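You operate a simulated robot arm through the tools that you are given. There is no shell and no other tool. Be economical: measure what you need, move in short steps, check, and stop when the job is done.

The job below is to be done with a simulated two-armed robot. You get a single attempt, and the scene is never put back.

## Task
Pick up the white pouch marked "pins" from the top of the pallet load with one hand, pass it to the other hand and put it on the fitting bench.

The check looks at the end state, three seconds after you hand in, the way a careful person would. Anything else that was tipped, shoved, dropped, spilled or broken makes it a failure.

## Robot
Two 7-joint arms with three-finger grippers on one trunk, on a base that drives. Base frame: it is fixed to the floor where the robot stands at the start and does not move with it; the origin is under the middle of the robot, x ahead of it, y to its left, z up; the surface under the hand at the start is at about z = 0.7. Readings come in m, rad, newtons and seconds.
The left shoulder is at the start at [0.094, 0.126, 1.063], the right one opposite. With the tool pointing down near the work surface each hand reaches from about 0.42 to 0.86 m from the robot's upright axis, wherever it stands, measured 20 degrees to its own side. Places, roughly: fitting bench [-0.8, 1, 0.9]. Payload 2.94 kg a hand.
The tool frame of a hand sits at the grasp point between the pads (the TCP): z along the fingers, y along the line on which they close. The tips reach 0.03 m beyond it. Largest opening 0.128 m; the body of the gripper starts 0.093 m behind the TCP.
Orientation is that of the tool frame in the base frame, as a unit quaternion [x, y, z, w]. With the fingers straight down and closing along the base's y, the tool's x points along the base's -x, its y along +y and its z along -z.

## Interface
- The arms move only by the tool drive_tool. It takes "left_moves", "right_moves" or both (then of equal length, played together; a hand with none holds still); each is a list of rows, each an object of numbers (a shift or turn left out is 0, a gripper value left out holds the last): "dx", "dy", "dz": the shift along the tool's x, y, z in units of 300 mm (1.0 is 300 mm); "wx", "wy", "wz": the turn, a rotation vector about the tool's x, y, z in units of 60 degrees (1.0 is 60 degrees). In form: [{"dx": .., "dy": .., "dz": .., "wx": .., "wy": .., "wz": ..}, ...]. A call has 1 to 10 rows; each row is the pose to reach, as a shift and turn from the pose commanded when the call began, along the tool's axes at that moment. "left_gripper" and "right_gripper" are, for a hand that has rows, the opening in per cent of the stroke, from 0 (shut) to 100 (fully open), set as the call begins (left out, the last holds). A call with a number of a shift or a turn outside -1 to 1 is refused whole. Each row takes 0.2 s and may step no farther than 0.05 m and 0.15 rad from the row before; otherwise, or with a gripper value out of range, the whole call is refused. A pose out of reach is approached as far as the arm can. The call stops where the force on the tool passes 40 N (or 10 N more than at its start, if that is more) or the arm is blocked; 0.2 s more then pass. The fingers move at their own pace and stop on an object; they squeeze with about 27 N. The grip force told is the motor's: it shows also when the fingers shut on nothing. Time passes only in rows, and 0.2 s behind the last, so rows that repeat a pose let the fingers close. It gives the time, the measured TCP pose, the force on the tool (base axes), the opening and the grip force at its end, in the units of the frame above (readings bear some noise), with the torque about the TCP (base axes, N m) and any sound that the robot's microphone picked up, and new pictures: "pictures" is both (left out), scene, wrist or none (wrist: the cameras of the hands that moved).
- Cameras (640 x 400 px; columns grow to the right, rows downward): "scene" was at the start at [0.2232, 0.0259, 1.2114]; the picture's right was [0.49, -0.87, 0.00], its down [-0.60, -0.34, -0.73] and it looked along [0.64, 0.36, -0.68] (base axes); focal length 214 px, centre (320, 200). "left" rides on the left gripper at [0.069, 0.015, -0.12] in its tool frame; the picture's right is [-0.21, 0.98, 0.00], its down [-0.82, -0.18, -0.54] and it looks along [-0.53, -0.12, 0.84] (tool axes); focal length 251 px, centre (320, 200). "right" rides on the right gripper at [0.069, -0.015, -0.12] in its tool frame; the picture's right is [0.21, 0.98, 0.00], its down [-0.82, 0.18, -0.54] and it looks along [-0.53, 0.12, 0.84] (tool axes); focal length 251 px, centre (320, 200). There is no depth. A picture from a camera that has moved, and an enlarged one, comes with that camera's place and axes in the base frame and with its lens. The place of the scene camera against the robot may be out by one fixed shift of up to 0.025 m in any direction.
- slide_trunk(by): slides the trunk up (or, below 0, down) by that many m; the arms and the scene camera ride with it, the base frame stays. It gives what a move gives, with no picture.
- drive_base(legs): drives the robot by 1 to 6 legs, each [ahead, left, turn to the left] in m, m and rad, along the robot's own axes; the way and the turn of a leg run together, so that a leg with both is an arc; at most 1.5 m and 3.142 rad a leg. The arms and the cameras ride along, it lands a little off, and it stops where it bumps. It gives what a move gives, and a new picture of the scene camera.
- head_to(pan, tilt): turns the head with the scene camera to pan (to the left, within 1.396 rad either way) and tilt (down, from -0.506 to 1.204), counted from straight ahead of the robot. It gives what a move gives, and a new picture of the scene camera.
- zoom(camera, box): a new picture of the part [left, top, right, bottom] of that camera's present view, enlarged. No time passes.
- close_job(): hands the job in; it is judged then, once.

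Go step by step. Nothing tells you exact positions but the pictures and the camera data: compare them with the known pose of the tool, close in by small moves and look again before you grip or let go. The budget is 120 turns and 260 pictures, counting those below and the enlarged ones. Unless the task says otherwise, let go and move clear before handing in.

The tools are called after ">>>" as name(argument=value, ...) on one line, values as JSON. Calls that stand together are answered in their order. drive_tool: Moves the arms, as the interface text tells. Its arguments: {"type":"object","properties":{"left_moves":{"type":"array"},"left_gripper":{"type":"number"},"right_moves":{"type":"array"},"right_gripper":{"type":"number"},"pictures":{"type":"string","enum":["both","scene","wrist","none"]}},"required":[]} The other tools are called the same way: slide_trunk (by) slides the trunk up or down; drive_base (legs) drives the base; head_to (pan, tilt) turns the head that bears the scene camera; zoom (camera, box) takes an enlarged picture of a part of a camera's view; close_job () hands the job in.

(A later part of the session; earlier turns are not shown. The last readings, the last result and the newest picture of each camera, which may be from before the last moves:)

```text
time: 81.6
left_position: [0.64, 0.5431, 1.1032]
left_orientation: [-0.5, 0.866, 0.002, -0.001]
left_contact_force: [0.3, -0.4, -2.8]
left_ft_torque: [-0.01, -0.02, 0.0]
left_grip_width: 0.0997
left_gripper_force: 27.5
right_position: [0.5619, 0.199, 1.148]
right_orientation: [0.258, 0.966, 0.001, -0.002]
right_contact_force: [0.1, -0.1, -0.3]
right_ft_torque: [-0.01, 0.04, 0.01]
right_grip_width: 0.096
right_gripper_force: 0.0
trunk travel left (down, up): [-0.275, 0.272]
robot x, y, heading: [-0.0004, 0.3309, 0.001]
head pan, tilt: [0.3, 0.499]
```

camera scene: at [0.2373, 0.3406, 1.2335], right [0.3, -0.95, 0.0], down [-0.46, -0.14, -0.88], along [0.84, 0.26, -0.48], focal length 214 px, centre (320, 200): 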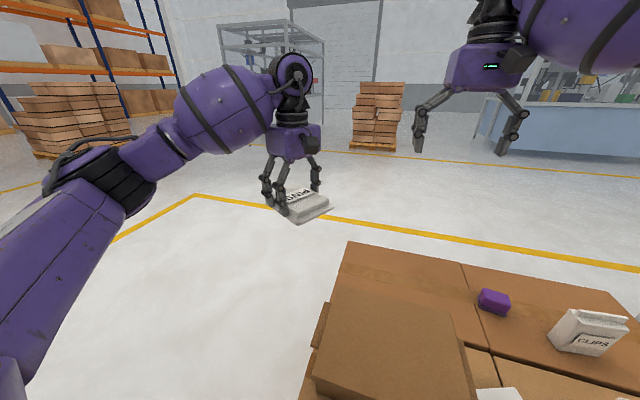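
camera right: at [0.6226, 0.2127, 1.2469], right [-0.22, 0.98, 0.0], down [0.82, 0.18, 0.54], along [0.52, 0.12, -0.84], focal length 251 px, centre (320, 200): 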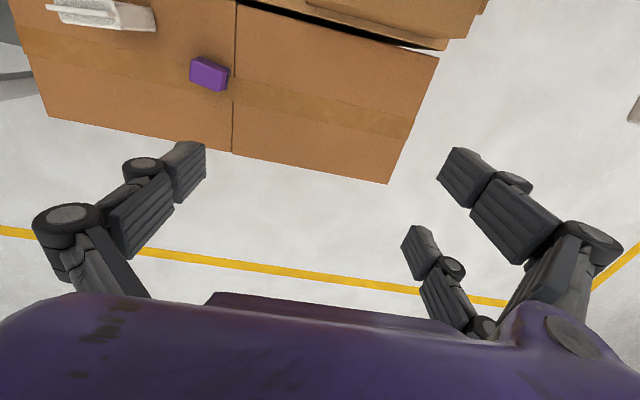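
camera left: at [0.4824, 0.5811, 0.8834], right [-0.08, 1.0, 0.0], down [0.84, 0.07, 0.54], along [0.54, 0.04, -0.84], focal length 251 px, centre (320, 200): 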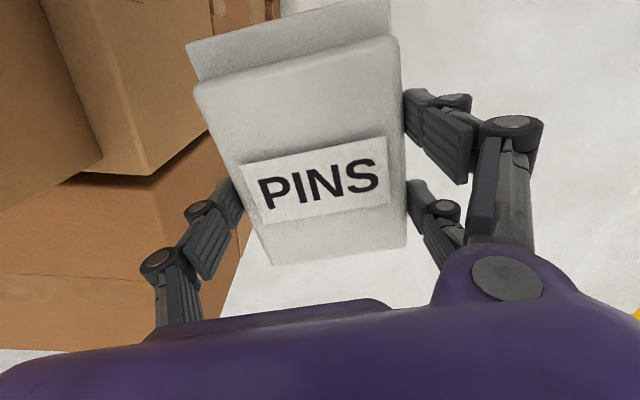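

>>> drive_tool(right_moves=[{"wx": -0.14, "dx": 0.03, "dy": 0.04}, {"wx": -0.28, "dx": 0.06, "dy": 0.08}, {"wx": -0.42, "dx": 0.09, "dy": 0.12}, {"wx": -0.56, "dx": 0.12, "dy": 0.16}, {"wx": -0.7, "dx": 0.15, "dy": 0.21}, {"wx": -0.84, "dx": 0.18, "dy": 0.25}, {"wx": -0.98, "dx": 0.21, "dy": 0.3}, {"wx": -0.98, "dx": 0.21, "dy": 0.3}], pictures="both")

```text
time: 83.4
left_position: [0.6387, 0.5415, 1.1029]
left_orientation: [-0.501, 0.866, 0.001, 0.0]
left_contact_force: [0.8, 0.5, -1.1]
left_ft_torque: [0.02, -0.02, 0.01]
left_grip_width: 0.0993
left_gripper_force: 27.0
right_position: [0.5504, 0.3076, 1.148]
right_orientation: [0.225, 0.841, 0.476, 0.124]
right_contact_force: [0.7, -0.5, 0.4]
right_ft_torque: [0.03, -0.03, 0.01]
right_grip_width: 0.0958
right_gripper_force: 0.0
trunk travel left (down, up): [-0.275, 0.272]
robot x, y, heading: [-0.002, 0.3278, 0.004]
head pan, tilt: [0.3, 0.499]
camera scene: at [0.2372, 0.3406, 1.2336], right [0.3, -0.95, 0.0], down [-0.46, -0.14, -0.88], along [0.84, 0.26, -0.48], focal length 214 px, centre (320, 200)
camera right: at [0.4361, 0.2459, 1.1974], right [0.07, 0.54, 0.84], down [0.53, -0.73, 0.43], along [0.85, 0.41, -0.34], focal length 251 px, centre (320, 200)
```

scene: 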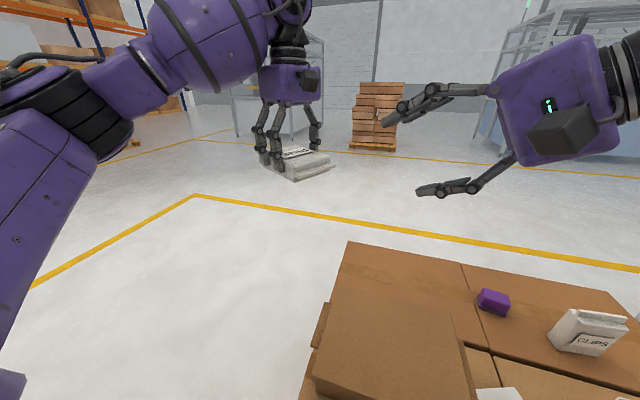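
right: 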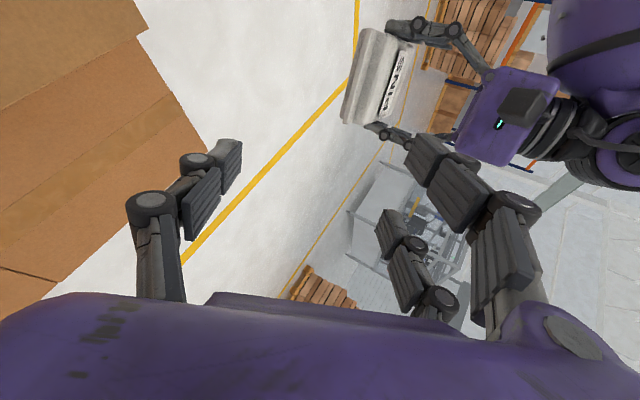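

That works well. I'll finish the roll to horizontal and move to the pre-handover pose, 0.13 m back from the grip point.

>>> drive_tool(right_moves=[{"wx": -0.13, "dx": 0.034, "dy": -0.015, "dz": 0.07}, {"wx": -0.26, "dx": 0.068, "dy": -0.03, "dz": 0.14}, {"wx": -0.39, "dx": 0.1, "dy": -0.045, "dz": 0.21}, {"wx": -0.52, "dx": 0.135, "dy": -0.058, "dz": 0.277}, {"wx": -0.52, "dx": 0.135, "dy": -0.058, "dz": 0.277}], pictures="both")

```text
time: 84.6
left_position: [0.6386, 0.5415, 1.1043]
left_orientation: [-0.5, 0.866, 0.001, 0.001]
left_contact_force: [-0.3, -0.5, -0.7]
left_ft_torque: [0.0, -0.02, 0.02]
left_grip_width: 0.0999
left_gripper_force: 27.0
right_position: [0.5459, 0.3823, 1.0901]
right_orientation: [0.184, 0.683, 0.684, 0.181]
right_contact_force: [0.1, 0.4, -0.2]
right_ft_torque: [0.03, 0.04, 0.0]
right_grip_width: 0.0961
right_gripper_force: 0.1
trunk travel left (down, up): [-0.275, 0.272]
robot x, y, heading: [0.001, 0.3248, 0.005]
head pan, tilt: [0.3, 0.499]
camera scene: at [0.2371, 0.3403, 1.2337], right [0.3, -0.95, 0.0], down [-0.46, -0.14, -0.88], along [0.84, 0.26, -0.48], focal length 214 px, centre (320, 200)
camera right: at [0.427, 0.3124, 1.0753], right [-0.18, 0.1, 0.98], down [0.44, -0.88, 0.17], along [0.88, 0.47, 0.12], focal length 251 px, centre (320, 200)
```

scene: 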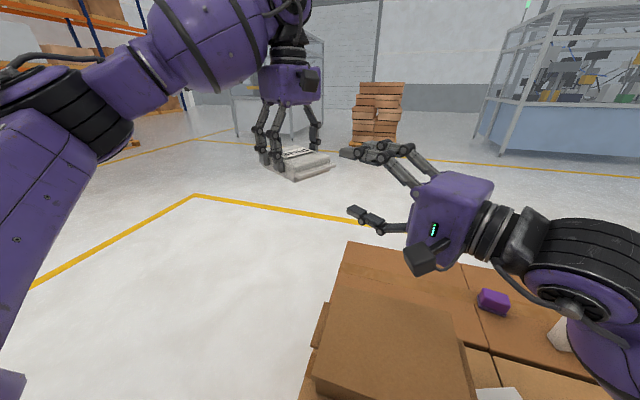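
right: 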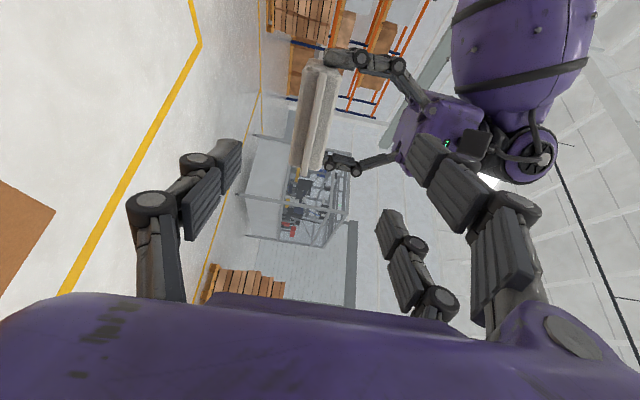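

>>> zoom(camera="right", box=[240, 30, 400, 210])

>>> zoom(camera="scene", box=[230, 60, 470, 260])

```text
2.22 times, centred on (320, 120) of right
camera zoom: at [0.427, 0.3124, 1.0753], right [-0.18, 0.1, 0.98], down [0.44, -0.88, 0.17], along [0.88, 0.47, 0.12], focal length 559 px, centre (320, 378)
```

zoom: 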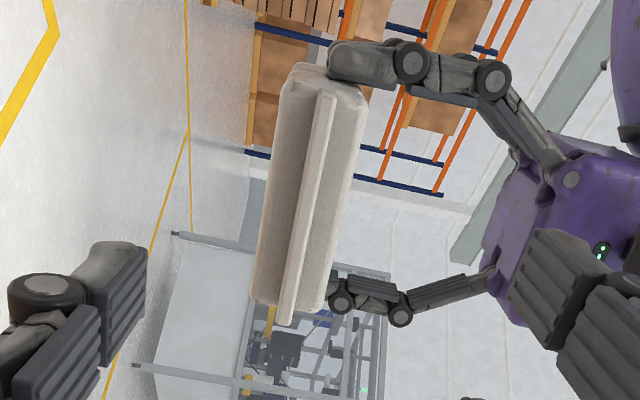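

```text
2.00 times, centred on (350, 160) of scene
camera zoom: at [0.2371, 0.3403, 1.2337], right [0.3, -0.95, 0.0], down [-0.46, -0.14, -0.88], along [0.84, 0.26, -0.48], focal length 429 px, centre (260, 280)
```

zoom: 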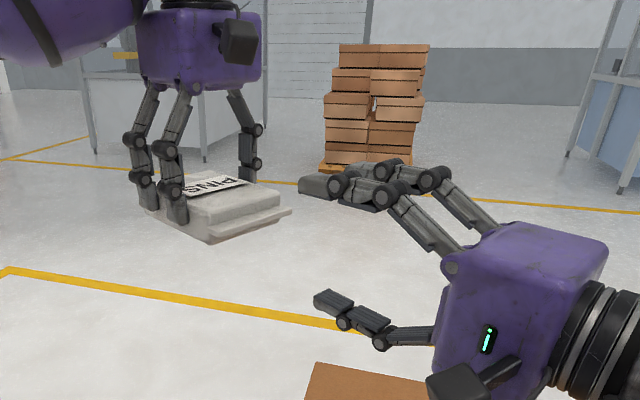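

The pouch's seal end is centred between the right fingers (mid-height ≈ 1.087). I'll advance along the pointing direction, with a check before the last part.

>>> drive_tool(right_moves=[{"dz": 0.08, "dy": -0.01}, {"dz": 0.16, "dy": -0.01}, {"dz": 0.24, "dy": -0.01}, {"dz": 0.24, "dy": -0.01}], pictures="both")

```text
time: 85.6
left_position: [0.6392, 0.5401, 1.1032]
left_orientation: [-0.5, 0.866, 0.001, 0.001]
left_contact_force: [-0.2, -0.8, -1.6]
left_ft_torque: [0.03, -0.02, 0.01]
left_grip_width: 0.0994
left_gripper_force: 27.2
right_position: [0.5827, 0.4433, 1.0879]
right_orientation: [0.184, 0.683, 0.683, 0.181]
right_contact_force: [0.1, 0.5, -0.6]
right_ft_torque: [-0.02, 0.01, -0.01]
right_grip_width: 0.0963
right_gripper_force: 0.1
trunk travel left (down, up): [-0.275, 0.272]
robot x, y, heading: [-0.0011, 0.3255, 0.004]
head pan, tilt: [0.3, 0.499]
camera scene: at [0.2371, 0.3401, 1.2336], right [0.3, -0.95, 0.0], down [-0.46, -0.14, -0.88], along [0.84, 0.26, -0.48], focal length 214 px, centre (320, 200)
camera right: at [0.4631, 0.3747, 1.0724], right [-0.18, 0.1, 0.98], down [0.44, -0.88, 0.18], along [0.88, 0.47, 0.11], focal length 251 px, centre (320, 200)
```

scene: 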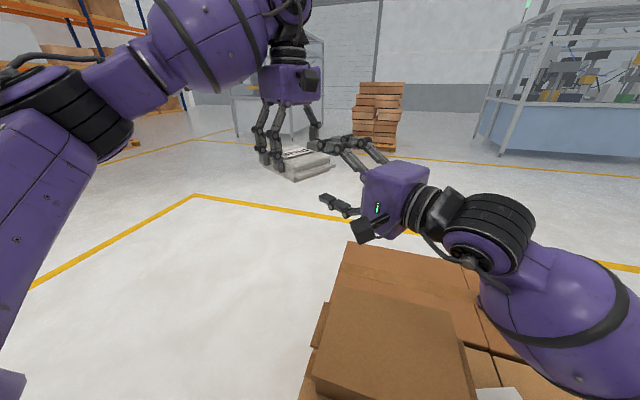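
right: 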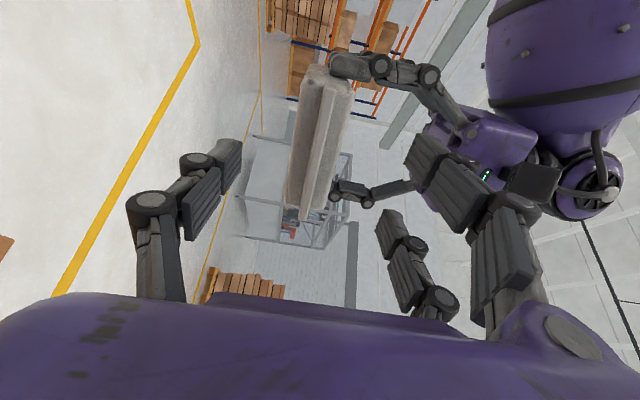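

Clearances look fine, so I'll advance the last 47 mm.

>>> drive_tool(right_moves=[{"dz": 0.05}, {"dz": 0.1}, {"dz": 0.155}, {"dz": 0.155}], pictures="both")

```text
time: 86.6
left_position: [0.6384, 0.5405, 1.1047]
left_orientation: [-0.5, 0.866, 0.001, 0.0]
left_contact_force: [0.3, 0.3, -1.4]
left_ft_torque: [0.02, 0.02, -0.02]
left_grip_width: 0.0997
left_gripper_force: 27.5
right_position: [0.6069, 0.4832, 1.0883]
right_orientation: [0.184, 0.683, 0.683, 0.181]
right_contact_force: [-0.4, 0.4, 0.7]
right_ft_torque: [0.04, 0.0, 0.02]
right_grip_width: 0.0964
right_gripper_force: 0.0
trunk travel left (down, up): [-0.275, 0.272]
robot x, y, heading: [-0.0001, 0.3277, 0.004]
head pan, tilt: [0.3, 0.499]
camera scene: at [0.2372, 0.3403, 1.2336], right [0.3, -0.95, 0.0], down [-0.46, -0.14, -0.88], along [0.84, 0.26, -0.48], focal length 214 px, centre (320, 200)
camera right: at [0.4865, 0.4147, 1.0722], right [-0.18, 0.1, 0.98], down [0.44, -0.88, 0.18], along [0.88, 0.46, 0.11], focal length 251 px, centre (320, 200)
```

scene: 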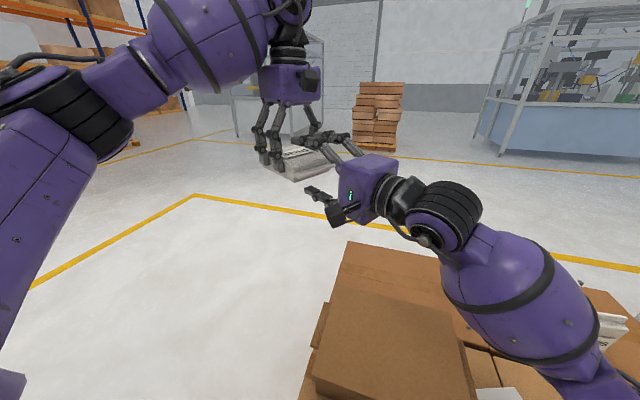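
right: 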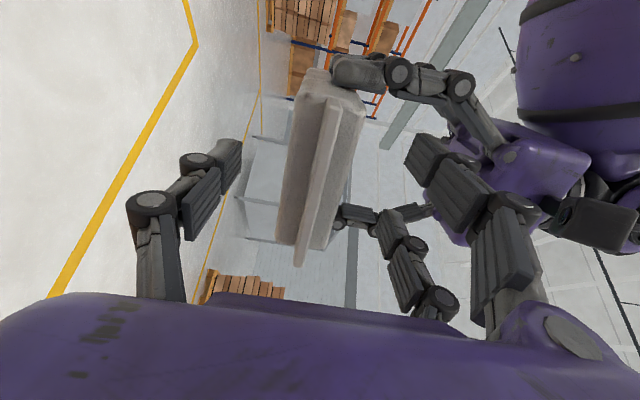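

Right fingers straddle the seal end. I'll close the right gripper while the left still holds.

>>> drive_tool(right_moves=[{}, {}, {}, {}, {}], right_gripper=0, pictures="both")

```text
time: 87.8
left_position: [0.6397, 0.5417, 1.1047]
left_orientation: [-0.5, 0.866, 0.0, 0.001]
left_contact_force: [3.0, 1.8, 14.7]
left_ft_torque: [-0.25, 0.19, -0.03]
left_grip_width: 0.0999
left_gripper_force: 26.8
right_position: [0.6062, 0.4851, 1.0859]
right_orientation: [0.185, 0.684, 0.683, 0.179]
right_contact_force: [-2.8, -2.0, -14.9]
right_ft_torque: [-0.64, 0.27, 0.08]
right_grip_width: 0.0352
right_gripper_force: 27.1
trunk travel left (down, up): [-0.275, 0.272]
robot x, y, heading: [-0.0013, 0.3278, 0.0]
head pan, tilt: [0.3, 0.499]
camera scene: at [0.2374, 0.3406, 1.2336], right [0.3, -0.95, 0.0], down [-0.46, -0.14, -0.88], along [0.84, 0.26, -0.48], focal length 214 px, centre (320, 200)
camera right: at [0.4866, 0.415, 1.0709], right [-0.18, 0.11, 0.98], down [0.44, -0.88, 0.18], along [0.88, 0.47, 0.11], focal length 251 px, centre (320, 200)
```

scene: 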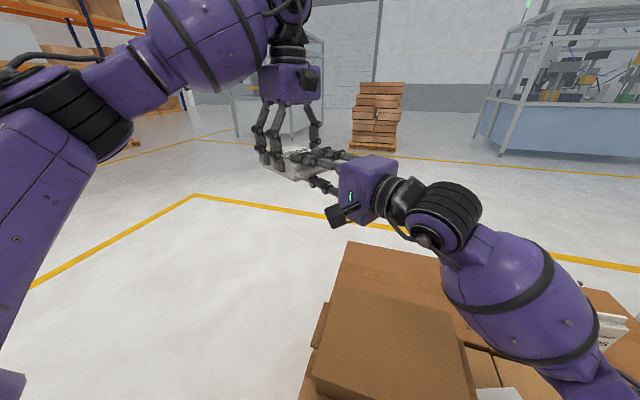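
right: 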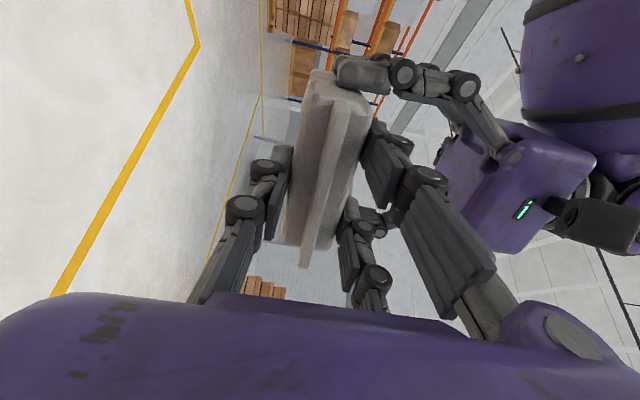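

The grip is good at 0.035 m, but there's a 15 N vertical preload between the hands. I'll lower the right hand a few mm to relieve it.

>>> drive_tool(right_moves=[{"dy": -0.008}, {"dy": -0.008}], pictures="none")

```text
time: 88.4
left_position: [0.6391, 0.5416, 1.1041]
left_orientation: [-0.5, 0.866, 0.001, 0.0]
left_contact_force: [2.0, 1.4, 12.9]
left_ft_torque: [-0.41, -0.02, 0.07]
left_grip_width: 0.0996
left_gripper_force: 27.1
right_position: [0.606, 0.4854, 1.0857]
right_orientation: [0.184, 0.683, 0.684, 0.181]
right_contact_force: [-1.5, -2.2, -12.4]
right_ft_torque: [-0.35, 0.4, 0.03]
right_grip_width: 0.0354
right_gripper_force: 26.7
trunk travel left (down, up): [-0.275, 0.272]
robot x, y, heading: [-0.0009, 0.3289, 0.004]
head pan, tilt: [0.3, 0.499]
```

>>> drive_tool(right_moves=[{"dy": -0.01}, {"dy": -0.02}, {"dy": -0.02}], pictures="none")

```text
time: 89.2
left_position: [0.6389, 0.5424, 1.1033]
left_orientation: [-0.499, 0.867, 0.003, -0.002]
left_contact_force: [-5.5, -4.3, -12.4]
left_ft_torque: [-0.12, -0.51, 0.31]
left_grip_width: 0.0995
left_gripper_force: 27.1
right_position: [0.6065, 0.4843, 1.0826]
right_orientation: [0.183, 0.68, 0.686, 0.182]
right_contact_force: [4.9, 5.4, 9.7]
right_ft_torque: [0.6, 0.27, -0.36]
right_grip_width: 0.0356
right_gripper_force: 26.9
trunk travel left (down, up): [-0.275, 0.272]
robot x, y, heading: [0.0016, 0.3292, 0.002]
head pan, tilt: [0.3, 0.499]
```

Slightly overdone. I'll go back half, then open the left.

>>> drive_tool(right_moves=[{"dy": 0.009}, {"dy": 0.009}], pictures="none")

>>> drive_tool(left_moves=[{}, {}, {}], left_gripper=100, pictures="both")

```text
time: 89.8
left_position: [0.6405, 0.541, 1.1039]
left_orientation: [-0.5, 0.866, 0.002, 0.0]
left_contact_force: [-6.9, -5.5, -16.5]
left_ft_torque: [0.31, -0.19, -0.23]
left_grip_width: 0.0995
left_gripper_force: 27.0
right_position: [0.6049, 0.4845, 1.0837]
right_orientation: [0.183, 0.682, 0.684, 0.181]
right_contact_force: [6.1, 6.2, 13.2]
right_ft_torque: [0.4, -0.16, 0.06]
right_grip_width: 0.0354
right_gripper_force: 26.5
trunk travel left (down, up): [-0.275, 0.272]
robot x, y, heading: [-0.0005, 0.3276, 0.002]
head pan, tilt: [0.3, 0.499]
```

```text
time: 90.6
left_position: [0.6383, 0.5418, 1.1043]
left_orientation: [-0.5, 0.866, 0.0, 0.001]
left_contact_force: [0.3, 1.0, 0.3]
left_ft_torque: [-0.01, -0.01, -0.01]
left_grip_width: 0.128
left_gripper_force: 0.0
right_position: [0.6071, 0.4834, 1.0811]
right_orientation: [0.184, 0.683, 0.683, 0.181]
right_contact_force: [0.4, 0.2, 0.7]
right_ft_torque: [-0.09, 0.02, 0.0]
right_grip_width: 0.0353
right_gripper_force: 27.0
trunk travel left (down, up): [-0.275, 0.272]
robot x, y, heading: [-0.0003, 0.3299, 0.003]
head pan, tilt: [0.3, 0.499]
camera scene: at [0.2373, 0.3406, 1.2336], right [0.3, -0.95, 0.0], down [-0.46, -0.14, -0.88], along [0.84, 0.26, -0.48], focal length 214 px, centre (320, 200)
camera left: at [0.5909, 0.4892, 1.2242], right [-0.74, 0.67, 0.0], down [0.57, 0.62, 0.54], along [0.36, 0.4, -0.84], focal length 251 px, centre (320, 200)
```

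scene: 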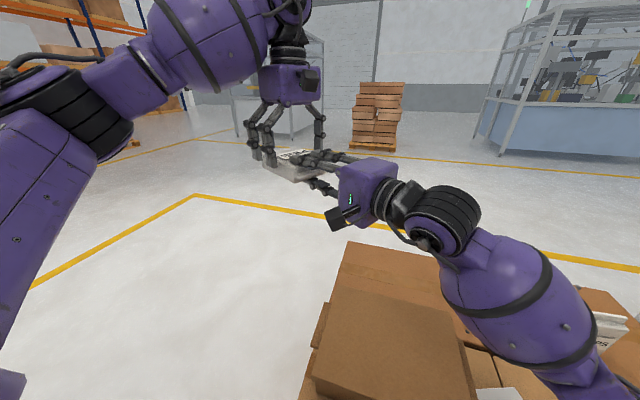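
left: 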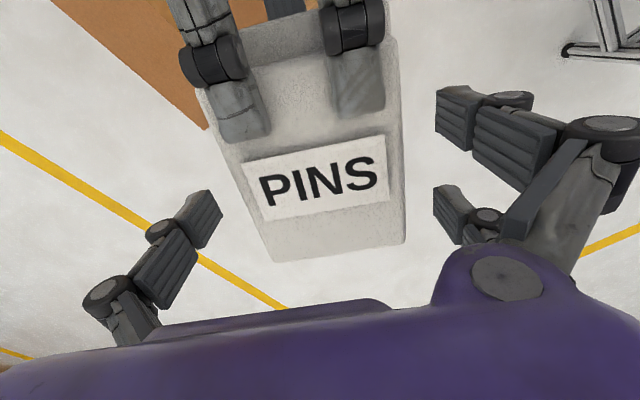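

The right hand has the pouch alone now. I'll lift the left hand off and move it away to the left.

>>> drive_tool(left_moves=[{"dz": -0.1}, {"dz": -0.2}, {"dz": -0.3}, {"dz": -0.33, "dx": -0.1}, {"dz": -0.33, "dx": -0.25}, {"dz": -0.33, "dx": -0.4}, {"dz": -0.33, "dx": -0.5}, {"dz": -0.33, "dx": -0.5}], pictures="both")

```text
time: 92.4
left_position: [0.7093, 0.6624, 1.2032]
left_orientation: [-0.499, 0.867, 0.0, 0.001]
left_contact_force: [-0.3, -0.1, 0.5]
left_ft_torque: [-0.02, 0.01, 0.01]
left_grip_width: 0.1282
left_gripper_force: 0.0
left hand out of reach, approached as far as the arm can: row 7, 8
right_position: [0.6063, 0.4844, 1.0819]
right_orientation: [0.184, 0.683, 0.684, 0.181]
right_contact_force: [-0.2, 0.3, 0.5]
right_ft_torque: [-0.04, -0.01, -0.01]
right_grip_width: 0.0355
right_gripper_force: 27.5
trunk travel left (down, up): [-0.275, 0.272]
robot x, y, heading: [0.0004, 0.3302, 0.002]
head pan, tilt: [0.3, 0.499]
camera scene: at [0.2371, 0.341, 1.2336], right [0.3, -0.95, 0.0], down [-0.46, -0.14, -0.88], along [0.84, 0.26, -0.48], focal length 214 px, centre (320, 200)
camera left: at [0.6608, 0.6108, 1.3235], right [-0.74, 0.68, 0.0], down [0.57, 0.62, 0.54], along [0.37, 0.4, -0.84], focal length 251 px, centre (320, 200)
```

scene: 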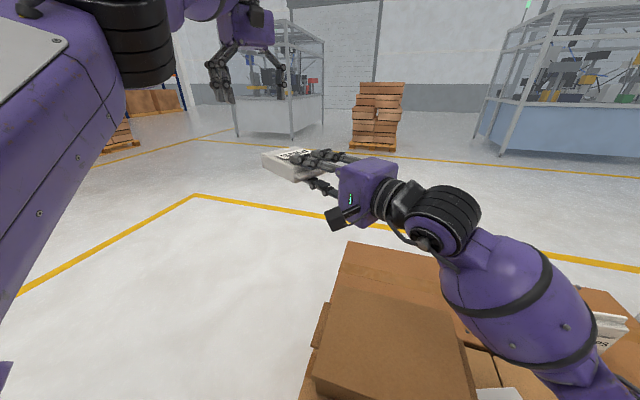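
left: 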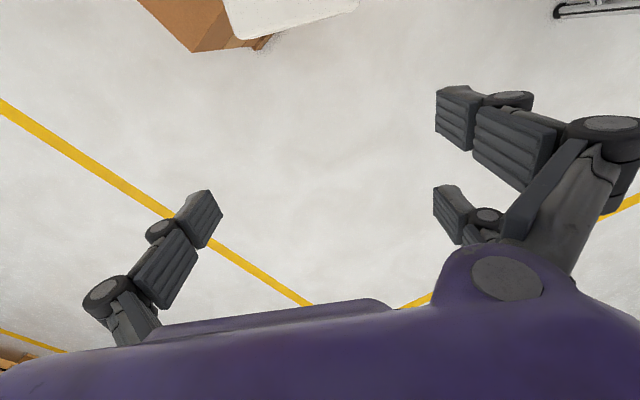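

The pouch is firmly held across its thickness. I'll draw the right hand back and unroll it so the pouch hangs upright (seal at the top), and bring the left hand in a little.

>>> drive_tool(right_moves=[{"wx": 0.0, "dz": -0.1}, {"wx": 0.12, "dx": -0.03, "dy": 0.03, "dz": -0.2}, {"wx": 0.25, "dx": -0.06, "dy": 0.06, "dz": -0.3}, {"wx": 0.38, "dx": -0.1, "dy": 0.1, "dz": -0.4}, {"wx": 0.51, "dx": -0.14, "dy": 0.14, "dz": -0.5}, {"wx": 0.64, "dx": -0.18, "dy": 0.17, "dz": -0.6}, {"wx": 0.77, "dx": -0.21, "dy": 0.2, "dz": -0.69}, {"wx": 0.9, "dx": -0.228, "dy": 0.2, "dz": -0.77}, {"wx": 0.98, "dx": -0.228, "dy": 0.2, "dz": -0.77}, {"wx": 0.98, "dx": -0.228, "dy": 0.2, "dz": -0.77}], pictures="none")

>>> drive_tool(right_moves=[{"wx": 0.13}, {"wx": 0.26}, {"wx": 0.39}, {"wx": 0.51}, {"wx": 0.51}], left_moves=[{"dz": 0.1, "dx": 0.03}, {"dz": 0.2, "dx": 0.06}, {"dz": 0.3, "dx": 0.1, "wz": 0.1}, {"dz": 0.4, "dx": 0.14, "wz": 0.2}, {"dz": 0.4, "dx": 0.14, "wz": 0.3}], pictures="both")

```text
time: 94.6
left_position: [0.7093, 0.6623, 1.2026]
left_orientation: [-0.5, 0.866, 0.0, 0.0]
left_contact_force: [-0.2, 0.0, 1.0]
left_ft_torque: [0.01, 0.01, 0.01]
left_grip_width: 0.128
left_gripper_force: 0.1
right_position: [0.5499, 0.2493, 1.142]
right_orientation: [0.249, 0.93, 0.261, 0.067]
right_contact_force: [0.6, -0.3, -0.9]
right_ft_torque: [-0.01, -0.02, -0.03]
right_grip_width: 0.0356
right_gripper_force: 26.7
trunk travel left (down, up): [-0.275, 0.272]
robot x, y, heading: [-0.0051, 0.3274, 0.001]
head pan, tilt: [0.3, 0.499]
```

```text
time: 95.8
left_position: [0.6884, 0.6242, 1.0831]
left_orientation: [-0.358, 0.934, 0.0, 0.001]
left_contact_force: [0.3, 0.5, -0.5]
left_ft_torque: [0.07, -0.02, 0.01]
left_grip_width: 0.1279
left_gripper_force: 0.1
right_position: [0.5495, 0.2471, 1.1416]
right_orientation: [0.258, 0.966, 0.006, -0.001]
right_contact_force: [0.3, -0.3, -1.0]
right_ft_torque: [0.01, -0.03, -0.02]
right_grip_width: 0.0353
right_gripper_force: 26.5
trunk travel left (down, up): [-0.275, 0.272]
robot x, y, heading: [0.0023, 0.3282, 0.005]
head pan, tilt: [0.3, 0.499]
camera scene: at [0.2373, 0.3398, 1.2336], right [0.3, -0.95, 0.0], down [-0.46, -0.14, -0.88], along [0.84, 0.26, -0.48], focal length 214 px, centre (320, 200)
camera right: at [0.4826, 0.2684, 1.2615], right [0.3, 0.95, 0.01], down [0.8, -0.26, 0.54], along [0.52, -0.15, -0.84], focal length 251 px, centre (320, 200)
camera left: at [0.626, 0.5903, 1.2038], right [-0.49, 0.87, 0.0], down [0.73, 0.41, 0.54], along [0.47, 0.27, -0.84], focal length 251 px, centre (320, 200)
```

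scene: 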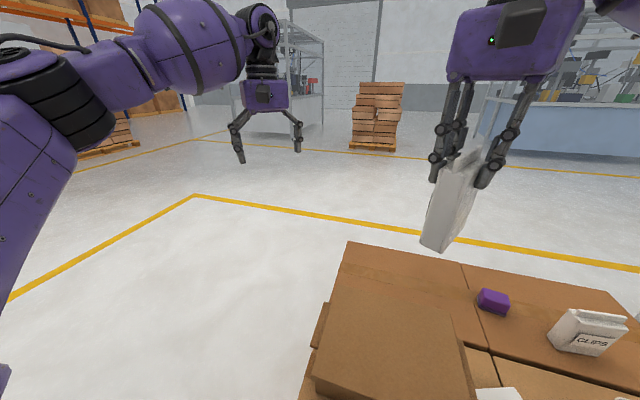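
right: 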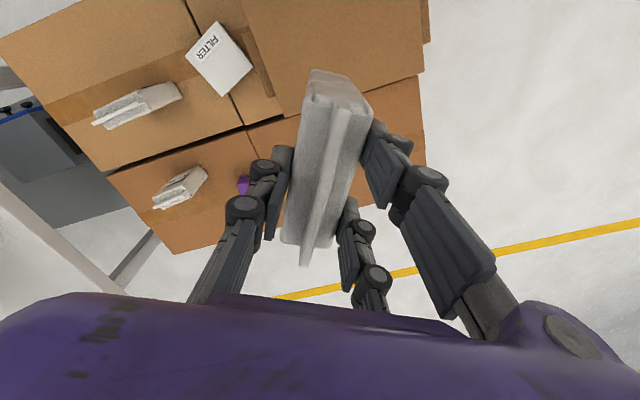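
left: 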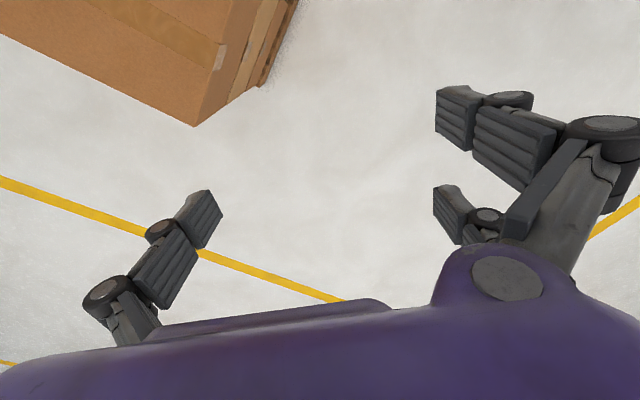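

The pouch hangs upright with its seal at the top. I'll pull both hands in, then back out toward the original spot.

>>> drive_tool(left_moves=[{"dx": 0.12, "dy": 0.04}, {"dx": 0.24, "dy": 0.08}, {"dx": 0.36, "dy": 0.12}, {"dx": 0.48, "dy": 0.17}, {"dx": 0.58, "dy": 0.21}, {"dx": 0.67, "dy": 0.25}, {"dx": 0.67, "dy": 0.25}], right_moves=[{"dx": 0.03, "dy": -0.02}, {"dx": 0.07, "dy": -0.04}, {"dx": 0.12, "dy": -0.07}, {"dx": 0.17, "dy": -0.1}, {"dx": 0.21, "dy": -0.12}, {"dx": 0.23, "dy": -0.133}, {"dx": 0.23, "dy": -0.133}], pictures="none")

>>> drive_base(legs=[[0, -0.15, 0], [0, -0.15, 0], [-0.1, 0, 0]])

```text
time: 97.4
left_position: [0.4881, 0.548, 1.084]
left_orientation: [-0.358, 0.934, 0.0, -0.001]
left_contact_force: [0.3, -0.2, 0.5]
left_ft_torque: [0.02, -0.03, 0.02]
left_grip_width: 0.1279
left_gripper_force: 0.0
right_position: [0.4707, 0.2512, 1.1415]
right_orientation: [0.258, 0.966, 0.006, -0.002]
right_contact_force: [0.3, -0.1, -1.2]
right_ft_torque: [0.03, 0.04, 0.0]
right_grip_width: 0.0358
right_gripper_force: 27.0
trunk travel left (down, up): [-0.275, 0.272]
robot x, y, heading: [-0.0028, 0.3255, 0.002]
head pan, tilt: [0.3, 0.499]
```

```text
time: 101.7
left_position: [0.3888, 0.2491, 1.0841]
left_orientation: [-0.358, 0.934, 0.001, -0.001]
left_contact_force: [-0.1, 0.3, -0.9]
left_ft_torque: [-0.03, -0.01, 0.02]
left_grip_width: 0.1279
left_gripper_force: 0.1
right_position: [0.3713, -0.0492, 1.1416]
right_orientation: [0.258, 0.966, 0.006, -0.001]
right_contact_force: [-0.2, -0.6, -1.4]
right_ft_torque: [0.02, -0.04, 0.02]
right_grip_width: 0.035
right_gripper_force: 26.6
trunk travel left (down, up): [-0.275, 0.272]
robot x, y, heading: [-0.1, 0.0316, 0.002]
head pan, tilt: [0.3, 0.499]
camera scene: at [0.1382, 0.042, 1.2336], right [0.3, -0.95, 0.0], down [-0.46, -0.14, -0.88], along [0.84, 0.26, -0.48], focal length 214 px, centre (320, 200)
```

scene: 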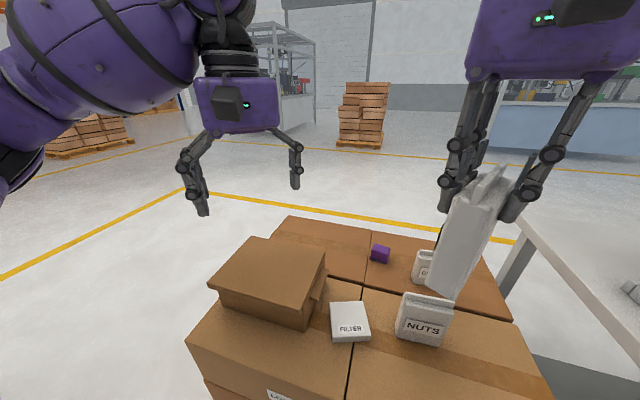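

Still held. I'll turn left in steps.

>>> drive_base(legs=[[0, -0.05, 0.4], [0, 0, 0.4]])

>>> head_to(pan=0.8, tilt=0.35)

```text
time: 104.5
left_position: [0.0931, 0.4841, 1.0825]
left_orientation: [-0.693, 0.721, 0.001, 0.0]
left_contact_force: [-0.3, 0.0, 0.4]
left_ft_torque: [0.02, -0.01, -0.04]
left_grip_width: 0.1281
left_gripper_force: 0.1
right_position: [0.2942, 0.2641, 1.1415]
right_orientation: [-0.137, 0.991, 0.005, -0.003]
right_contact_force: [-0.3, 0.4, -1.9]
right_ft_torque: [-0.03, -0.05, 0.01]
right_grip_width: 0.0355
right_gripper_force: 27.1
trunk travel left (down, up): [-0.275, 0.272]
robot x, y, heading: [-0.091, -0.0199, 0.798]
head pan, tilt: [0.3, 0.499]
camera scene: at [0.0594, 0.1496, 1.2336], right [0.89, -0.45, 0.0], down [-0.22, -0.43, -0.88], along [0.4, 0.78, -0.48], focal length 214 px, centre (320, 200)
```

scene: 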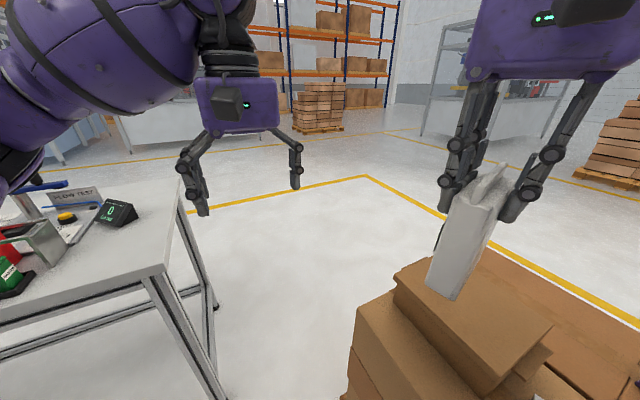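

```text
time: 105.4
left_position: [0.0943, 0.4835, 1.0837]
left_orientation: [-0.692, 0.722, 0.001, 0.0]
left_contact_force: [-0.2, 0.0, 0.0]
left_ft_torque: [-0.01, -0.03, -0.01]
left_grip_width: 0.128
left_gripper_force: 0.1
right_position: [0.2954, 0.2636, 1.1414]
right_orientation: [-0.137, 0.99, 0.006, -0.003]
right_contact_force: [-1.3, 1.4, -1.4]
right_ft_torque: [-0.03, -0.05, -0.01]
right_grip_width: 0.0353
right_gripper_force: 27.2
trunk travel left (down, up): [-0.275, 0.272]
robot x, y, heading: [-0.0911, -0.0172, 0.793]
head pan, tilt: [0.799, 0.351]
camera scene: at [0.0157, 0.1615, 1.2472], right [1.0, 0.03, 0.0], down [0.01, -0.34, -0.94], along [-0.03, 0.94, -0.34], focal length 214 px, centre (320, 200)
```

scene: 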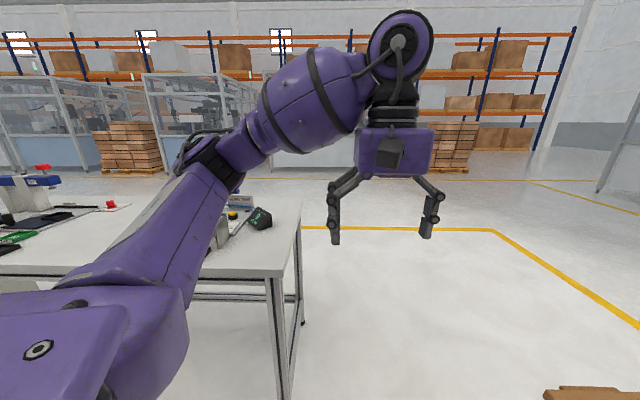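

The right end of the bench (x ≈ −0.1, front edge y ≈ 0.63) is visible. I'll keep turning left.

>>> drive_base(legs=[[-0.05, -0.05, 0.4]])

>>> head_to(pan=1.1, tilt=0.4)

```text
time: 107.0
left_position: [-0.1017, 0.4458, 1.0835]
left_orientation: [0.821, -0.571, 0.0, 0.0]
left_contact_force: [0.4, -0.4, -0.3]
left_ft_torque: [0.0, -0.07, -0.02]
left_grip_width: 0.128
left_gripper_force: 0.0
right_position: [0.1699, 0.3228, 1.1409]
right_orientation: [-0.33, 0.944, 0.004, -0.004]
right_contact_force: [0.6, -0.5, -1.1]
right_ft_torque: [-0.04, 0.0, -0.03]
right_grip_width: 0.0355
right_gripper_force: 27.2
trunk travel left (down, up): [-0.275, 0.272]
robot x, y, heading: [-0.0761, -0.0882, 1.196]
head pan, tilt: [0.799, 0.351]
camera scene: at [-0.053, 0.1157, 1.2473], right [0.91, 0.41, 0.0], down [0.14, -0.31, -0.94], along [-0.39, 0.86, -0.34], focal length 214 px, centre (320, 200)
```

scene: 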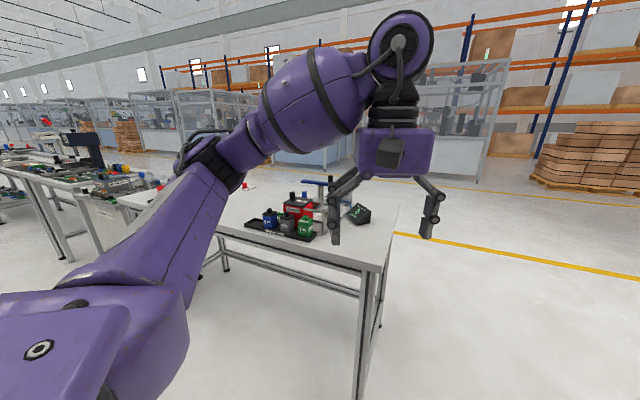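

```text
time: 107.8
left_position: [-0.1015, 0.4491, 1.0835]
left_orientation: [0.821, -0.57, -0.001, 0.0]
left_contact_force: [-0.3, -0.5, -0.3]
left_ft_torque: [-0.01, 0.04, 0.02]
left_grip_width: 0.1283
left_gripper_force: 0.0
right_position: [0.1703, 0.3238, 1.1396]
right_orientation: [-0.33, 0.944, 0.003, -0.005]
right_contact_force: [-0.3, 0.4, -1.7]
right_ft_torque: [0.01, 0.01, 0.02]
right_grip_width: 0.0352
right_gripper_force: 27.1
trunk travel left (down, up): [-0.275, 0.272]
robot x, y, heading: [-0.0803, -0.0878, 1.196]
head pan, tilt: [1.1, 0.4]
camera scene: at [-0.0759, 0.1004, 1.2427], right [0.75, 0.66, 0.0], down [0.26, -0.29, -0.92], along [-0.61, 0.69, -0.39], focal length 214 px, centre (320, 200)
```

scene: 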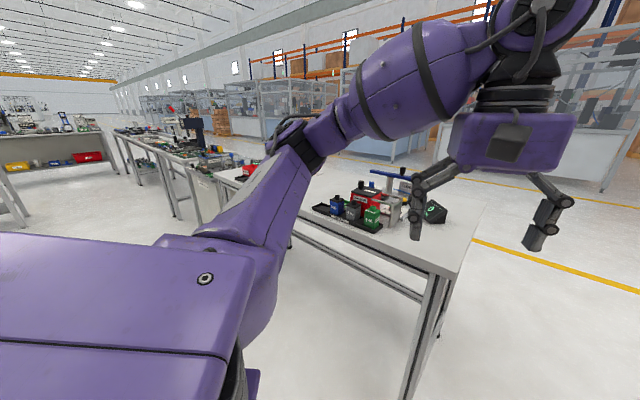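

>>> drive_base(legs=[[-0.05, 0.0, 0.374]])

>>> head_to(pan=0.1, tilt=0.4)

```text
time: 109.3
left_position: [-0.3029, 0.3531, 1.0835]
left_orientation: [0.913, -0.408, 0.0, 0.001]
left_contact_force: [0.1, 0.6, -0.6]
left_ft_torque: [0.0, -0.03, -0.01]
left_grip_width: 0.1278
left_gripper_force: 0.0
right_position: [-0.0056, 0.3351, 1.1414]
right_orientation: [-0.5, 0.866, 0.003, -0.005]
right_contact_force: [-0.6, 0.2, -1.7]
right_ft_torque: [0.0, -0.01, -0.02]
right_grip_width: 0.0352
right_gripper_force: 26.5
trunk travel left (down, up): [-0.275, 0.272]
robot x, y, heading: [-0.0841, -0.1365, 1.573]
head pan, tilt: [1.1, 0.4]
camera scene: at [-0.1583, 0.0338, 1.2427], right [0.45, 0.89, 0.0], down [0.35, -0.18, -0.92], along [-0.82, 0.42, -0.39], focal length 214 px, centre (320, 200)
```

scene: 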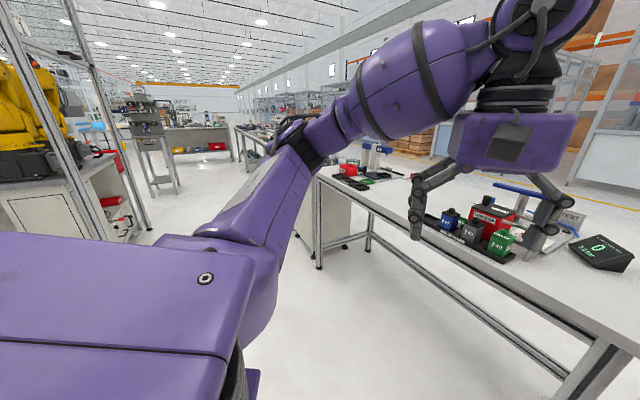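

```text
time: 110.6
left_position: [-0.3021, 0.3533, 1.0826]
left_orientation: [0.913, -0.409, 0.0, 0.001]
left_contact_force: [-0.7, -0.1, 0.5]
left_ft_torque: [0.02, -0.02, 0.0]
left_grip_width: 0.128
left_gripper_force: 0.1
right_position: [-0.0045, 0.3337, 1.1405]
right_orientation: [-0.5, 0.866, 0.003, -0.005]
right_contact_force: [-0.4, 0.3, -0.8]
right_ft_torque: [0.02, 0.03, -0.02]
right_grip_width: 0.0352
right_gripper_force: 27.2
trunk travel left (down, up): [-0.275, 0.272]
robot x, y, heading: [-0.0838, -0.1391, 1.571]
head pan, tilt: [0.099, 0.4]
camera scene: at [-0.0848, 0.084, 1.2427], right [1.0, 0.1, 0.0], down [0.04, -0.39, -0.92], along [-0.09, 0.92, -0.39], focal length 214 px, centre (320, 200)
```

scene: 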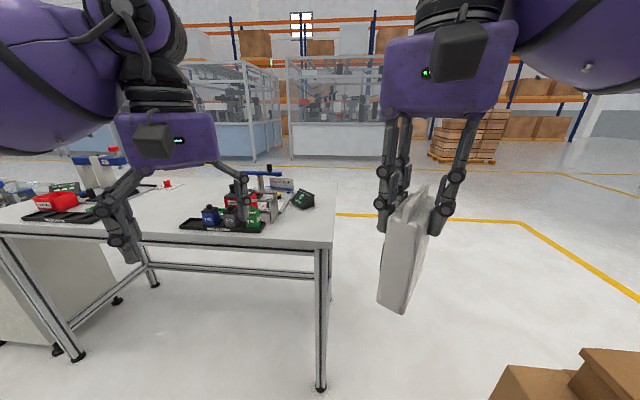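

The bench spans x ≈ −1.5…−0.1, its front edge is at y ≈ 0.66 and its top at z ≈ 0.85. There's a free area between the two trays around (−0.84, 0.82). I'll tuck the left hand back, then sidestep left in front of that gap.

>>> drive_tool(left_moves=[{"dx": 0.05, "dy": 0.045}, {"dx": 0.1, "dy": 0.09}, {"dx": 0.15, "dy": 0.133}, {"dx": 0.15, "dy": 0.133}], pictures="none")

>>> drive_base(legs=[[0, 0.3, 0], [0, 0.3, 0], [0, 0.23, 0]])

```text
time: 111.6
left_position: [-0.3025, 0.2933, 1.083]
left_orientation: [0.913, -0.409, 0.0, 0.001]
left_contact_force: [0.1, -0.6, 0.2]
left_ft_torque: [-0.03, 0.02, -0.03]
left_grip_width: 0.1278
left_gripper_force: 0.0
right_position: [-0.005, 0.3349, 1.1412]
right_orientation: [-0.499, 0.866, 0.003, -0.005]
right_contact_force: [0.0, 0.6, -0.9]
right_ft_torque: [-0.01, -0.01, 0.01]
right_grip_width: 0.0356
right_gripper_force: 26.8
trunk travel left (down, up): [-0.275, 0.272]
robot x, y, heading: [-0.0853, -0.136, 1.572]
head pan, tilt: [0.099, 0.4]
```

```text
time: 119.9
left_position: [-1.1352, 0.2935, 1.0842]
left_orientation: [0.913, -0.408, -0.001, 0.0]
left_contact_force: [-0.3, -0.6, 0.3]
left_ft_torque: [0.0, 0.02, -0.01]
left_grip_width: 0.1279
left_gripper_force: 0.1
right_position: [-0.8378, 0.3343, 1.1411]
right_orientation: [-0.499, 0.867, 0.004, -0.005]
right_contact_force: [0.2, 0.2, -1.0]
right_ft_torque: [-0.01, -0.03, 0.0]
right_grip_width: 0.0354
right_gripper_force: 27.2
trunk travel left (down, up): [-0.275, 0.272]
robot x, y, heading: [-0.9187, -0.1363, 1.571]
head pan, tilt: [0.099, 0.4]
camera scene: at [-0.9177, 0.0836, 1.2427], right [1.0, 0.1, 0.0], down [0.04, -0.39, -0.92], along [-0.09, 0.92, -0.39], focal length 214 px, centre (320, 200)
```

scene: 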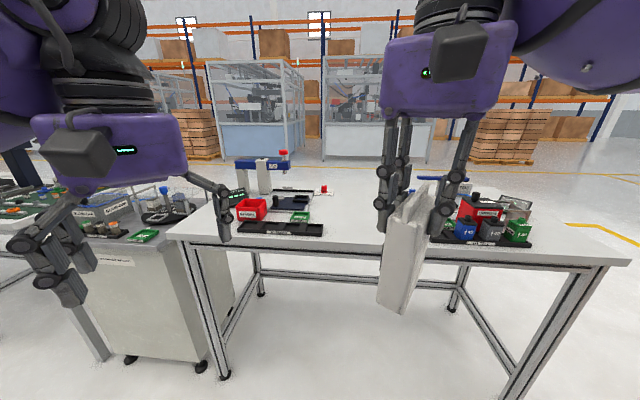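

A clear gap of about x −0.96…−0.63 lies between the trays, so I'll aim for (−0.80, 0.82). I'll drive ahead 0.24 m.

>>> drive_base(legs=[[0.24, -0.035, 0]])

>>> head_to(pan=-0.1, tilt=0.7)

>>> zoom(camera="right", box=[0, 0, 640, 400])

```text
time: 121.7
left_position: [-1.1018, 0.532, 1.0832]
left_orientation: [0.913, -0.407, -0.001, 0.001]
left_contact_force: [0.7, 0.4, -0.6]
left_ft_torque: [-0.01, -0.02, 0.04]
left_grip_width: 0.1282
left_gripper_force: 0.1
right_position: [-0.8039, 0.5738, 1.1411]
right_orientation: [-0.5, 0.866, 0.004, -0.004]
right_contact_force: [0.7, -0.4, -1.4]
right_ft_torque: [-0.01, -0.04, 0.0]
right_grip_width: 0.0353
right_gripper_force: 27.0
trunk travel left (down, up): [-0.275, 0.272]
robot x, y, heading: [-0.8794, 0.1044, 1.572]
head pan, tilt: [0.099, 0.4]
camera scene: at [-0.8831, 0.3236, 1.2427], right [0.99, 0.1, 0.0], down [0.04, -0.39, -0.92], along [-0.09, 0.92, -0.39], focal length 214 px, centre (320, 200)
```

scene: 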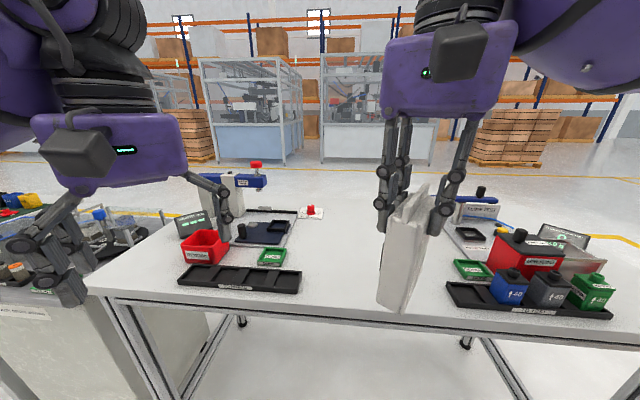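

```text
time: 122.5
left_position: [-1.1008, 0.531, 1.084]
left_orientation: [0.913, -0.407, -0.001, 0.001]
left_contact_force: [0.4, -0.2, 0.4]
left_ft_torque: [-0.01, 0.02, 0.02]
left_grip_width: 0.128
left_gripper_force: 0.1
right_position: [-0.8048, 0.5748, 1.1403]
right_orientation: [-0.499, 0.866, 0.003, -0.004]
right_contact_force: [-0.2, -1.1, -1.2]
right_ft_torque: [0.0, 0.04, 0.0]
right_grip_width: 0.0352
right_gripper_force: 27.5
trunk travel left (down, up): [-0.275, 0.272]
robot x, y, heading: [-0.8862, 0.1007, 1.568]
head pan, tilt: [-0.099, 0.7]
camera scene: at [-0.8656, 0.3155, 1.216], right [1.0, -0.1, 0.0], down [-0.06, -0.64, -0.77], along [0.07, 0.76, -0.64], focal length 214 px, centre (320, 200)
```

scene: 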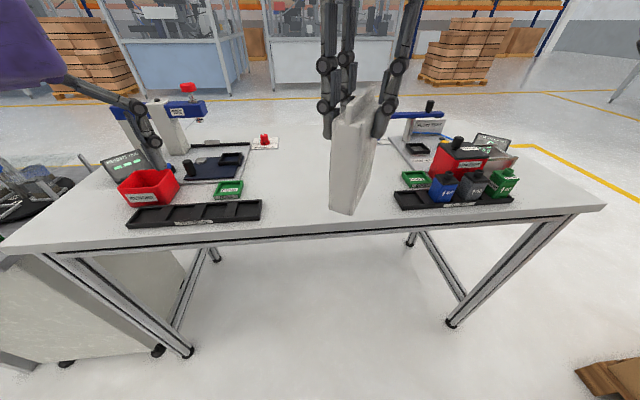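

```text
1.00 times, centred on (320, 200) of right (not enlarged: the box is as wide or as high as the picture)
camera zoom: at [-0.824, 0.5063, 1.2617], right [-0.95, 0.3, 0.01], down [0.26, 0.8, 0.54], along [0.15, 0.52, -0.84], focal length 251 px, centre (320, 200)
```

zoom: 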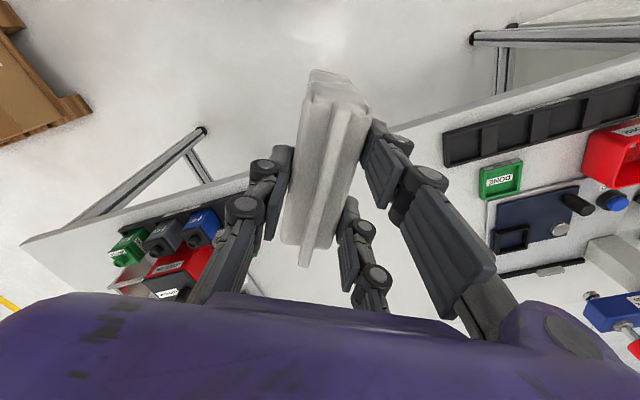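

The bench top comes out nearer z ≈ 0.80–0.85 by triangulation, with its edge at y ≈ 0.68. The gap around (−0.80, 0.845) is clear, so I'll move the pouch over it at the current height.

>>> drive_tool(right_moves=[{"dx": -0.08, "dy": 0.046}, {"dx": -0.18, "dy": 0.104}, {"dx": -0.28, "dy": 0.162}, {"dx": -0.38, "dy": 0.22}, {"dx": -0.48, "dy": 0.277}, {"dx": -0.58, "dy": 0.335}, {"dx": -0.68, "dy": 0.393}, {"dx": -0.779, "dy": 0.45}, {"dx": -0.779, "dy": 0.45}], pictures="both")

```text
time: 124.5
left_position: [-1.1005, 0.5311, 1.0832]
left_orientation: [0.913, -0.408, -0.001, 0.0]
left_contact_force: [-0.3, 0.3, 0.3]
left_ft_torque: [0.0, 0.01, -0.02]
left_grip_width: 0.1279
left_gripper_force: 0.0
right_position: [-0.8027, 0.8445, 1.1422]
right_orientation: [-0.501, 0.866, 0.004, -0.005]
right_contact_force: [0.3, -0.6, -1.6]
right_ft_torque: [0.0, 0.05, 0.01]
right_grip_width: 0.0355
right_gripper_force: 26.1
trunk travel left (down, up): [-0.275, 0.272]
robot x, y, heading: [-0.8823, 0.1029, 1.572]
head pan, tilt: [-0.099, 0.7]
camera scene: at [-0.8647, 0.3152, 1.216], right [1.0, -0.1, 0.0], down [-0.06, -0.64, -0.77], along [0.07, 0.76, -0.64], focal length 214 px, centre (320, 200)
camera right: at [-0.8228, 0.7764, 1.2624], right [-0.95, 0.3, 0.01], down [0.26, 0.8, 0.54], along [0.15, 0.52, -0.84], focal length 251 px, centre (320, 200)
```

scene: 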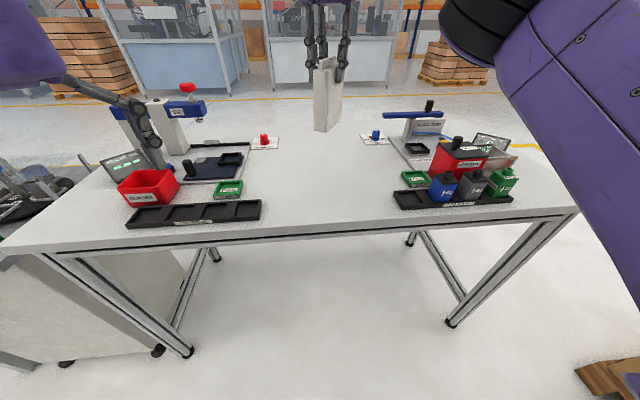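
right: 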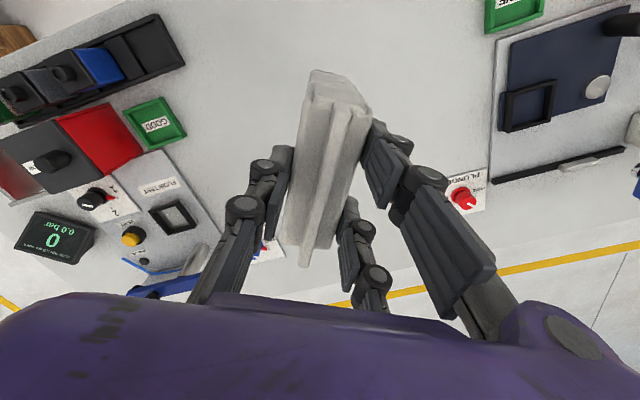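

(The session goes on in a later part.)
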